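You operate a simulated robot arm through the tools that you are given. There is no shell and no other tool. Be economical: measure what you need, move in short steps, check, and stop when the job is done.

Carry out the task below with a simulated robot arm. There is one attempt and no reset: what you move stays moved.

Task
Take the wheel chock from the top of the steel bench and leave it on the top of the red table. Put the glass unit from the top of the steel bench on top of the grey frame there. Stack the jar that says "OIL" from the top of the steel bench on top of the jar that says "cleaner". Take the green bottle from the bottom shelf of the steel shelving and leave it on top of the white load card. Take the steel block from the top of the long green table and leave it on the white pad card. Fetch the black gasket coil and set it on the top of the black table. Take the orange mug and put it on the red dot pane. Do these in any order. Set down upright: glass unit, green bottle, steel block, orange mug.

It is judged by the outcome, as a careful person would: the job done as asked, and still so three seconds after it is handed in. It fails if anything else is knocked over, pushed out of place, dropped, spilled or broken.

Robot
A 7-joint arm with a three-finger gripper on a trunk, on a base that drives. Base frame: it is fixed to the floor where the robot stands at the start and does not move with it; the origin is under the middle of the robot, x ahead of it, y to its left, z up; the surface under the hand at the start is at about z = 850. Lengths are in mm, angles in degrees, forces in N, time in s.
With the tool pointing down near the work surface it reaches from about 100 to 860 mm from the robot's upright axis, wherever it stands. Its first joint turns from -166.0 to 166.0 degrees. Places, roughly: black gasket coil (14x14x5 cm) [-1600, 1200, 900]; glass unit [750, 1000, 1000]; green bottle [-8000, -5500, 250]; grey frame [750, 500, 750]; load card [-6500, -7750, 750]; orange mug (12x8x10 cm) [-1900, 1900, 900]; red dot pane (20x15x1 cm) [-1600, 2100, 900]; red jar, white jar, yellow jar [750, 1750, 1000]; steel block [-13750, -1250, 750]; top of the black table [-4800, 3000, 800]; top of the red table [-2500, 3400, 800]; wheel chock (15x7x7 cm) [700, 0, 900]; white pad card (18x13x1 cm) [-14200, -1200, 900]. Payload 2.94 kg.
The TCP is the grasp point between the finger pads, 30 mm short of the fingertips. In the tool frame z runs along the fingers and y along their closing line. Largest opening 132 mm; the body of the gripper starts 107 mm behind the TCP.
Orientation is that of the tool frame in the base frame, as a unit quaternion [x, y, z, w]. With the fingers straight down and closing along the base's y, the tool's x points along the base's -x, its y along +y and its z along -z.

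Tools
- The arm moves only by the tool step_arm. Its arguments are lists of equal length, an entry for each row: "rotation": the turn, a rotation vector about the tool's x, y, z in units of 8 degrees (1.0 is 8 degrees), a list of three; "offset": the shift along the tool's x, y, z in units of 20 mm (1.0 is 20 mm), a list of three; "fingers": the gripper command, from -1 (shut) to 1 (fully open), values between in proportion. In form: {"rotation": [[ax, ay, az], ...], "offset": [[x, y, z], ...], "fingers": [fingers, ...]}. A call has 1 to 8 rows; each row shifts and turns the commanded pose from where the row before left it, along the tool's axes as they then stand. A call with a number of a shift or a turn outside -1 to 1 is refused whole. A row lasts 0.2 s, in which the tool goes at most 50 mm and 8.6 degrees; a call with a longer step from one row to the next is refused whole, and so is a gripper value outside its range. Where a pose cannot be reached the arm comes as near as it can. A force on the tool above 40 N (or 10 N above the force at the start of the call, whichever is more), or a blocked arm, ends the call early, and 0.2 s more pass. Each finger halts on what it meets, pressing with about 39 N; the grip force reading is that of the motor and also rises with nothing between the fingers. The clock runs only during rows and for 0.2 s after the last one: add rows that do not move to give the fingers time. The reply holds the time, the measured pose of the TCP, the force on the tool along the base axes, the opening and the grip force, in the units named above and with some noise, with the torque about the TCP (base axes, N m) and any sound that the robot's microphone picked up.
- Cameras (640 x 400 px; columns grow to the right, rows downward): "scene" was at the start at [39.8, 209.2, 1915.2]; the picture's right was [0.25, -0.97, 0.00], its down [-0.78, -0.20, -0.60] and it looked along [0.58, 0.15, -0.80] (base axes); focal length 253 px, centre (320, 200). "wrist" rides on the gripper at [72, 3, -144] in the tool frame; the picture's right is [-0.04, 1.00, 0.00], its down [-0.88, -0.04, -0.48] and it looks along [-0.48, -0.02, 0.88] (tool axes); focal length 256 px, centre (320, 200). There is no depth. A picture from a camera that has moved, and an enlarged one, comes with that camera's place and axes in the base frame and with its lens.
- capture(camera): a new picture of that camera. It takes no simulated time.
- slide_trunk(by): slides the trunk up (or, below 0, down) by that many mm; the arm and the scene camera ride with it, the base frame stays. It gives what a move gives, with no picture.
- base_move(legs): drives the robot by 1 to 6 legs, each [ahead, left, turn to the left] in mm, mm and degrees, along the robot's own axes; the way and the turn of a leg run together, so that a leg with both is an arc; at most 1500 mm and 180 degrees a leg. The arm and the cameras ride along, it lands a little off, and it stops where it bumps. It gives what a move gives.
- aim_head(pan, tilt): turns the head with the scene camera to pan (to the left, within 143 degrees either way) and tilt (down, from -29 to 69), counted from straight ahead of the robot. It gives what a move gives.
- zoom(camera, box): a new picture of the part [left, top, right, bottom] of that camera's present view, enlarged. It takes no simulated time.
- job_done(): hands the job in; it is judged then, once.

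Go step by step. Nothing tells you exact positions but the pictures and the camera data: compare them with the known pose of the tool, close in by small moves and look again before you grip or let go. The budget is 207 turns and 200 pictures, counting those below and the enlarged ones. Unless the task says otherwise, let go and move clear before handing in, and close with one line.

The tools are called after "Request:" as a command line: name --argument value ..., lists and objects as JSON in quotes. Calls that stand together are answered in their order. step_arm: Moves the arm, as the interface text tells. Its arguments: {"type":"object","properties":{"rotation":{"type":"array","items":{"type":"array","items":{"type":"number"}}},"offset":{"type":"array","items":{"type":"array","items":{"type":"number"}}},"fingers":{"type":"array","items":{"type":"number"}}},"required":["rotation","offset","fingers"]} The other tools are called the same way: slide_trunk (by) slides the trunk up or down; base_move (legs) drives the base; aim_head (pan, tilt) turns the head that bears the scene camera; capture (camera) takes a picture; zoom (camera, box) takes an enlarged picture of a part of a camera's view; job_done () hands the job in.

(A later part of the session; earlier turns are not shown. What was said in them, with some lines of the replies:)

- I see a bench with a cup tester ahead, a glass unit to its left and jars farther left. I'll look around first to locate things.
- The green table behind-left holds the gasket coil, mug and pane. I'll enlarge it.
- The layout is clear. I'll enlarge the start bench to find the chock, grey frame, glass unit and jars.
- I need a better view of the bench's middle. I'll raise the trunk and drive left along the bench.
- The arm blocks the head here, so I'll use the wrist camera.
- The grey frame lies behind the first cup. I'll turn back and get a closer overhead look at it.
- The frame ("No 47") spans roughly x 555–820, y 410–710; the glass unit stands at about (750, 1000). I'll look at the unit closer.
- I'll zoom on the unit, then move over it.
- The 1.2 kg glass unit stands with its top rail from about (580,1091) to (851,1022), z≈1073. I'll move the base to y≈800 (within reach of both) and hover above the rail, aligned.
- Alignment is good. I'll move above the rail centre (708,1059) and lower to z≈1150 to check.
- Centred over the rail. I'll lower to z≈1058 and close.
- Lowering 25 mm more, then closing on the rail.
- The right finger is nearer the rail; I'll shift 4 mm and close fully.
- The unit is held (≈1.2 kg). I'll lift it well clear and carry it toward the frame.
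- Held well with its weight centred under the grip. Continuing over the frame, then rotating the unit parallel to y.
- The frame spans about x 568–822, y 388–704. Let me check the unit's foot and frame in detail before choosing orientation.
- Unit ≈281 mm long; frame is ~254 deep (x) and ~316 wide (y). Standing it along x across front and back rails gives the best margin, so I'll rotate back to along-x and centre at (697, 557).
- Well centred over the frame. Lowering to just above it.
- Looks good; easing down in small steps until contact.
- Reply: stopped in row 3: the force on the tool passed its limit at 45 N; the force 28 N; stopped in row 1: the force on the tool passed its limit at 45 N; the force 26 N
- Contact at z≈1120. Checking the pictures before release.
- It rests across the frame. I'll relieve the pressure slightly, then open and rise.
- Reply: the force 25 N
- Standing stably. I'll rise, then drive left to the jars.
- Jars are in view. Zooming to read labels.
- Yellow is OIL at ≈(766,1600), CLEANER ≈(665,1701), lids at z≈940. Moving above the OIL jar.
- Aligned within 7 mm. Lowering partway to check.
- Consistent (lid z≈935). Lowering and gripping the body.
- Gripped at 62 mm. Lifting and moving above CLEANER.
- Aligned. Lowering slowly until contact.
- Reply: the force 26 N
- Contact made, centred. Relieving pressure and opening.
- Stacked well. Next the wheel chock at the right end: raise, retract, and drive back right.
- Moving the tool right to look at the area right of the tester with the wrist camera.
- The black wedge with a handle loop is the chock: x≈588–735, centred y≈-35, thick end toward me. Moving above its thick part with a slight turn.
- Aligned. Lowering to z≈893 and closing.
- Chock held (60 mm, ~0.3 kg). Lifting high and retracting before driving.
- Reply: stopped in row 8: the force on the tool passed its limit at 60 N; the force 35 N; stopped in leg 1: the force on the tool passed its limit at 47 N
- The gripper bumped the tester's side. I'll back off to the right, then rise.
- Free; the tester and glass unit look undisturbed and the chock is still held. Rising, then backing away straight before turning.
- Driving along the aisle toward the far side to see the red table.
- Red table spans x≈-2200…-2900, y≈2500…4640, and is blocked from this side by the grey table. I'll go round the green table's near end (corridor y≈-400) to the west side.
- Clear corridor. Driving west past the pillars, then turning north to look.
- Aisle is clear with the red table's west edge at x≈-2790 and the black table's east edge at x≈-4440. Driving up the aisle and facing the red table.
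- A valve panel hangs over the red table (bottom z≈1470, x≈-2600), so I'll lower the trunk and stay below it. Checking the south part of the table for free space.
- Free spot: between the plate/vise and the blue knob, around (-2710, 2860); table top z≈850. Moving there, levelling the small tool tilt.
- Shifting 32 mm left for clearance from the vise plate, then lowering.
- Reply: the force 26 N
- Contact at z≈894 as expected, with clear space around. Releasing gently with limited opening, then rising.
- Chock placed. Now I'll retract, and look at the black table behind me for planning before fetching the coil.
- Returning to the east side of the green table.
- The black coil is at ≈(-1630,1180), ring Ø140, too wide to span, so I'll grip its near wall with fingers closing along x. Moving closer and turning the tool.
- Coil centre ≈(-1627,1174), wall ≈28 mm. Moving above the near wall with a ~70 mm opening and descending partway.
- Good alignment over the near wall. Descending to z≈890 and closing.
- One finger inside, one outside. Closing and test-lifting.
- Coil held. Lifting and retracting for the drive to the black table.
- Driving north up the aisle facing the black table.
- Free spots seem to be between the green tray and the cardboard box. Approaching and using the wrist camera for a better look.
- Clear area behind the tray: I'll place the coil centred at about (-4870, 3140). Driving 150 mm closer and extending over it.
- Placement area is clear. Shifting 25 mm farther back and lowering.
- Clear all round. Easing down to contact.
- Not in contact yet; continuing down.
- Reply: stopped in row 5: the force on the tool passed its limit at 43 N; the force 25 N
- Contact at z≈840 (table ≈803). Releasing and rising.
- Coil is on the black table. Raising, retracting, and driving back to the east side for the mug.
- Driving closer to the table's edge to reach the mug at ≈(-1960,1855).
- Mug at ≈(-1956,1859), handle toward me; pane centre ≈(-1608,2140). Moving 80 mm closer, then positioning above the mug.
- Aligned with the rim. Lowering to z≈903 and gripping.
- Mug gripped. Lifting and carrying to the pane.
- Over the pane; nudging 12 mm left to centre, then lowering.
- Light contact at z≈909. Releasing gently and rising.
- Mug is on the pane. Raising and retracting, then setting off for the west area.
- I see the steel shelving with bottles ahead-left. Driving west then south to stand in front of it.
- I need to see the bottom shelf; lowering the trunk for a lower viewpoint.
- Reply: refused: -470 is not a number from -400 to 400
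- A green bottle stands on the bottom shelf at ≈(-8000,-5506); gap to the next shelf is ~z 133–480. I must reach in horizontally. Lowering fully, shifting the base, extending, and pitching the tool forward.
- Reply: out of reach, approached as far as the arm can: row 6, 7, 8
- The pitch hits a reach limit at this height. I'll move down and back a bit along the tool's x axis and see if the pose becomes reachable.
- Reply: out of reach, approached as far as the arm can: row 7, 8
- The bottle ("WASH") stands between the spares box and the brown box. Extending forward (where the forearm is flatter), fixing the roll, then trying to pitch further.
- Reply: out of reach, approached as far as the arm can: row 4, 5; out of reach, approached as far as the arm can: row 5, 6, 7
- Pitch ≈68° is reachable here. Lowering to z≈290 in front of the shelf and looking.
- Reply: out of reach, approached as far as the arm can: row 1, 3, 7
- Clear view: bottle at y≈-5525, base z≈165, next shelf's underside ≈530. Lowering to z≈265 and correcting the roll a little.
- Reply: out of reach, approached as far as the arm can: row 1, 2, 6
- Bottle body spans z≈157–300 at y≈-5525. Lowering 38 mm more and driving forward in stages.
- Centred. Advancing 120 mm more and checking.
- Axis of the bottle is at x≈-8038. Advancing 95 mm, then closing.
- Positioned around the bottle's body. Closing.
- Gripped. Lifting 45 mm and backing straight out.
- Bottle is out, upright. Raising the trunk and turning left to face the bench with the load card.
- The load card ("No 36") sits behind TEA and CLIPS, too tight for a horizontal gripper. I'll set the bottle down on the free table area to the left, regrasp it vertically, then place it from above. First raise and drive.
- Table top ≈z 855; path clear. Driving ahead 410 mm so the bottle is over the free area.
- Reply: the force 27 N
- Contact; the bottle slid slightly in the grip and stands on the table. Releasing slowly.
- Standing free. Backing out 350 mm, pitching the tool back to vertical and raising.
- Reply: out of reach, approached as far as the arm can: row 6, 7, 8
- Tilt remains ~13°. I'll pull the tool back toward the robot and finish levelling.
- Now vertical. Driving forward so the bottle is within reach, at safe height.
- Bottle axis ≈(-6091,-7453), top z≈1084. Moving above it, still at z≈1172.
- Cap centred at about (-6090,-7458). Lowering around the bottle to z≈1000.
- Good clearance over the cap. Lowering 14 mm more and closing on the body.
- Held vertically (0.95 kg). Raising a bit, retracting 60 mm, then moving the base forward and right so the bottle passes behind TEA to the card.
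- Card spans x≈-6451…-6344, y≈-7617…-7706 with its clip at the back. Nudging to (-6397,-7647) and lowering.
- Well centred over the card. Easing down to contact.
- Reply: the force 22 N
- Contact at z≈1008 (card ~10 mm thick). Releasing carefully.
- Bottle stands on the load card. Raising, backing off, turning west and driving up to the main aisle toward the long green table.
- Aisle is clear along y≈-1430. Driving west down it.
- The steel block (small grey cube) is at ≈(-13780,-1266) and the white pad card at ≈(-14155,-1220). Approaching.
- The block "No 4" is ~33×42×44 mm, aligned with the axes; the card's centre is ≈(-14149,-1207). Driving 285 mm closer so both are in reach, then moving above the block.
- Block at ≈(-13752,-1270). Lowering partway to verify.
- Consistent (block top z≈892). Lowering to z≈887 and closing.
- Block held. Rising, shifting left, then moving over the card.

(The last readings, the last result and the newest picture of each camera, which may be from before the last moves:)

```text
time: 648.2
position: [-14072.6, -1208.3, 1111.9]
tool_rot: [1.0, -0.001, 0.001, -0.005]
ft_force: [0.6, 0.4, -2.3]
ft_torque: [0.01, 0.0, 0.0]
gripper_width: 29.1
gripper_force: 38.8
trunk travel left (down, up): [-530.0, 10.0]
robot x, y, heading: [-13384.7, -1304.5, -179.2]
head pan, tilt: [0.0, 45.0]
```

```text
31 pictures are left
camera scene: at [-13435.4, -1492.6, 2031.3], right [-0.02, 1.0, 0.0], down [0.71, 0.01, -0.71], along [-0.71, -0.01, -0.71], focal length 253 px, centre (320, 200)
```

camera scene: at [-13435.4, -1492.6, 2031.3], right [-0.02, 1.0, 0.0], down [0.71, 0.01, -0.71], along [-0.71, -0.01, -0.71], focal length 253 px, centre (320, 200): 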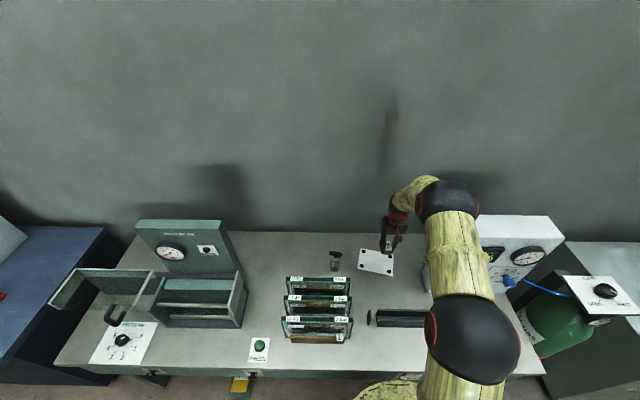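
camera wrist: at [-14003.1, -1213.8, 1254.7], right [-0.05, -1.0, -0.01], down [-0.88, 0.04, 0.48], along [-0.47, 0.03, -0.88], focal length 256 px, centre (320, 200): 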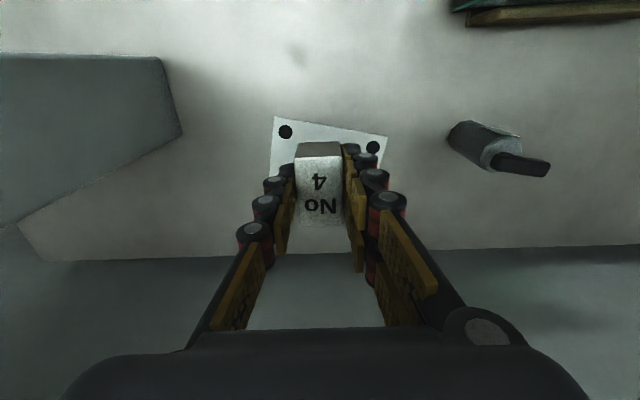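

Card confirmed, centre ≈(-14152,-1211). Moving over it and lowering.

Request:
step_arm --rotation '[[0, 0, 0], [0, 0, 0], [0, 0, 0], [0, 0, 0], [0, 0, 0], [0, 0, 0], [0, 0, 0], [0, 0, 0]]' --offset '[[-1, 0.05, 0], [-1, 0.05, 0], [-1, 0, 1], [-1, 0, 1], [0, 0, 1], [0, 0, 1], [0, 0, 1], [0, 0, 1]]' --fingers '[-1, -1, -1, -1, -1, -1, -1, -1]'

Request:
capture --camera "wrist"

Request:
step_arm --rotation '[[0, 0, 0], [0, 0, 0], [0, 0, 0], [0, 0, 0]]' --offset '[[0, 0, 1], [0, 0, 1], [0, 0, 1], [0, 0, 0.8]]' --fingers '[-1, -1, -1, -1]'

Request:
zoom --camera "scene" --box '[330, 200, 440, 290]'

```text
time: 650.0
position: [-14153.4, -1206.1, 991.5]
tool_rot: [1.0, -0.001, 0.0, -0.006]
ft_force: [-0.8, -0.4, -2.3]
ft_torque: [-0.01, -0.07, 0.01]
gripper_width: 29.3
gripper_force: 38.6
trunk travel left (down, up): [-530.0, 10.0]
robot x, y, heading: [-13385.1, -1301.5, -179.1]
head pan, tilt: [0.0, 45.0]
```

```text
30 pictures are left
camera wrist: at [-14082.1, -1212.3, 1135.1], right [-0.05, -1.0, -0.01], down [-0.88, 0.03, 0.48], along [-0.48, 0.03, -0.88], focal length 256 px, centre (320, 200)
```

wrist: 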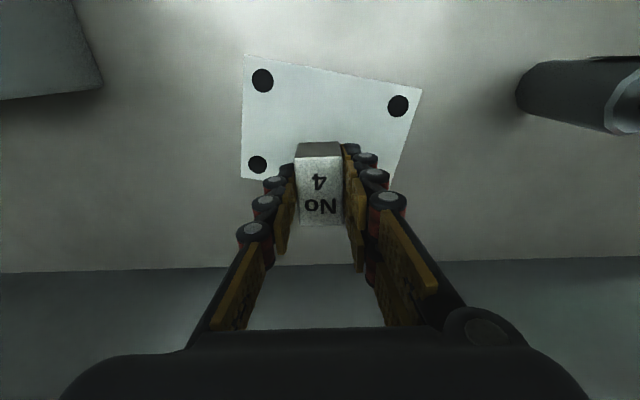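

```text
time: 651.0
position: [-14154.6, -1205.9, 915.3]
tool_rot: [1.0, 0.0, -0.001, -0.006]
ft_force: [-0.5, -0.7, -0.9]
ft_torque: [-0.01, -0.05, 0.01]
gripper_width: 29.4
gripper_force: 38.8
trunk travel left (down, up): [-530.0, 10.0]
robot x, y, heading: [-13387.1, -1304.2, -179.2]
head pan, tilt: [0.0, 45.0]
```

```text
4.44 times, centred on (385, 245) of scene
camera zoom: at [-13434.9, -1492.6, 2031.4], right [-0.02, 1.0, 0.0], down [0.71, 0.01, -0.71], along [-0.71, -0.01, -0.71], focal length 1126 px, centre (31, 0)
```

zoom: 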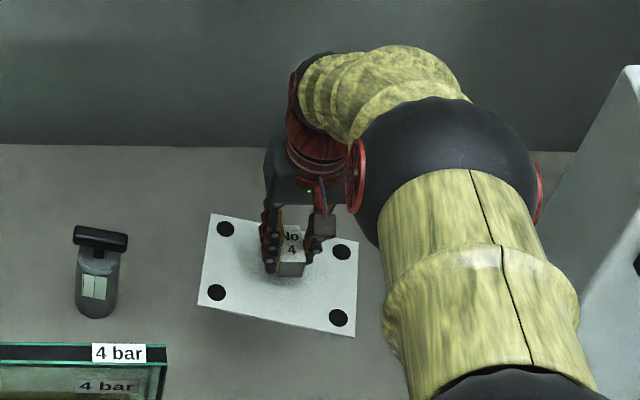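

Centred on the card. Easing down to contact.

Request:
step_arm --rotation '[[0, 0, 0], [0, 0, 0], [0, 0, 0], [0, 0, 0], [0, 0, 0], [0, 0, 0], [0, 0, 0], [0, 0, 0]]' --offset '[[0, 0, 0.2], [0, 0, 0.2], [0, 0, 0.15], [0, 0, 0.15], [0, 0, 0.1], [0, 0, 0.1], [0, 0, 0.1], [0, 0, 0]]' --fingers '[-1, -1, -1, -1, -1, -1, -1, -1]'

```text
time: 652.8
position: [-14154.5, -1206.6, 895.6]
tool_rot: [1.0, -0.002, -0.001, -0.006]
ft_force: [0.1, 0.1, -2.6]
ft_torque: [-0.03, 0.01, -0.03]
gripper_width: 29.5
gripper_force: 39.1
trunk travel left (down, up): [-530.0, 10.0]
robot x, y, heading: [-13381.7, -1305.3, -179.0]
head pan, tilt: [0.0, 45.0]
```

Request:
step_arm --rotation '[[0, 0, 0], [0, 0, 0], [0, 0, 0], [0, 0, 0], [0, 0, 0], [0, 0, 0]]' --offset '[[0, 0, 0.08], [0, 0, 0.08], [0, 0, 0.08], [0, 0, 0.08], [0, 0, 0.08], [0, 0, 0]]' --fingers '[-1, -1, -1, -1, -1, -1]'

```text
time: 654.2
position: [-14153.8, -1206.8, 889.0]
tool_rot: [1.0, -0.001, -0.002, -0.006]
ft_force: [0.5, 0.8, 9.2]
ft_torque: [-0.09, -0.14, -0.02]
gripper_width: 29.4
gripper_force: 39.0
trunk travel left (down, up): [-530.0, 10.0]
robot x, y, heading: [-13384.0, -1301.6, -179.2]
head pan, tilt: [0.0, 45.0]
```

Contact. Opening the fingers and rising.

Request:
step_arm --rotation '[[0, 0, 0], [0, 0, 0], [0, 0, 0], [0, 0, 0], [0, 0, 0], [0, 0, 0]]' --offset '[[0, 0, 0], [0, 0, 0], [0, 0, 0], [0, 0, 0], [0, 0, 0], [0, 0, 0]]' --fingers '[-0.54, -0.45, -0.3, 0, 0.1, 0.1]'

Request:
step_arm --rotation '[[0, 0, 0], [0, 0, 0], [0, 0, 0], [0, 0, 0], [0, 0, 0], [0, 0, 0], [0, 0, 0], [0, 0, 0]]' --offset '[[0, 0, -0.5], [0, 0, -1], [0, 0, -1], [0, 0, -1], [0, 0, -1], [0, 0, -1], [0, 0, -1], [0, 0, -1]]' --fingers '[0.1, 0.1, 0.1, 0.1, 0.1, 0.1, 0.1, 0.1]'

Request:
capture --camera "wrist"

Request:
zoom --camera "scene" --box '[330, 200, 440, 290]'

```text
time: 655.6
position: [-14154.3, -1207.2, 887.3]
tool_rot: [1.0, -0.001, 0.0, -0.007]
ft_force: [0.2, 0.0, -0.4]
ft_torque: [-0.01, 0.01, -0.02]
gripper_width: 72.4
gripper_force: 0.0
trunk travel left (down, up): [-530.0, 10.0]
robot x, y, heading: [-13383.7, -1298.1, -179.3]
head pan, tilt: [0.0, 45.0]
```

```text
time: 657.4
position: [-14152.2, -1208.5, 1038.3]
tool_rot: [1.0, -0.001, -0.001, -0.005]
ft_force: [0.2, -0.4, -0.8]
ft_torque: [0.03, 0.01, -0.01]
gripper_width: 72.5
gripper_force: 0.1
trunk travel left (down, up): [-530.0, 10.0]
robot x, y, heading: [-13380.7, -1297.6, -179.0]
head pan, tilt: [0.0, 45.0]
```

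```text
28 pictures are left
camera wrist: at [-14080.2, -1214.1, 1181.2], right [-0.05, -1.0, -0.01], down [-0.88, 0.03, 0.48], along [-0.48, 0.03, -0.88], focal length 256 px, centre (320, 200)
```

wrist: 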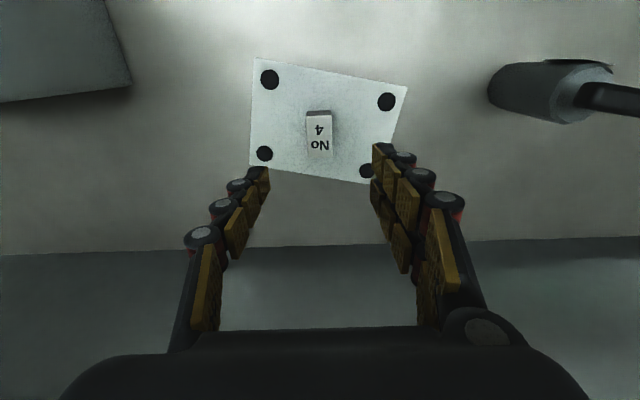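

```text
4.44 times, centred on (385, 245) of scene
camera zoom: at [-13433.6, -1492.8, 2031.4], right [-0.02, 1.0, 0.0], down [0.71, 0.01, -0.71], along [-0.71, -0.01, -0.71], focal length 1126 px, centre (31, 0)
```

zoom: 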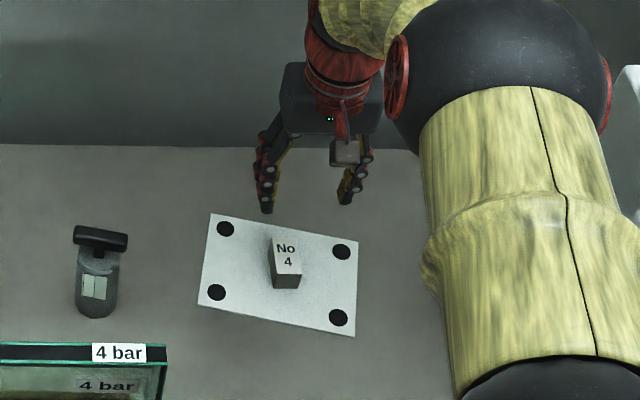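

All seven placements are done, and the block stands upright on the pad card with the gripper clear. Handing in.

Request:
job_done

```text
The job is handed in.
```

All seven items were set down as asked, and each placement looked right in the pictures. One slip: the gripper bumped the side of the cup tester at up to about 60 N; it looked unmoved right after, but I did not go back to check.
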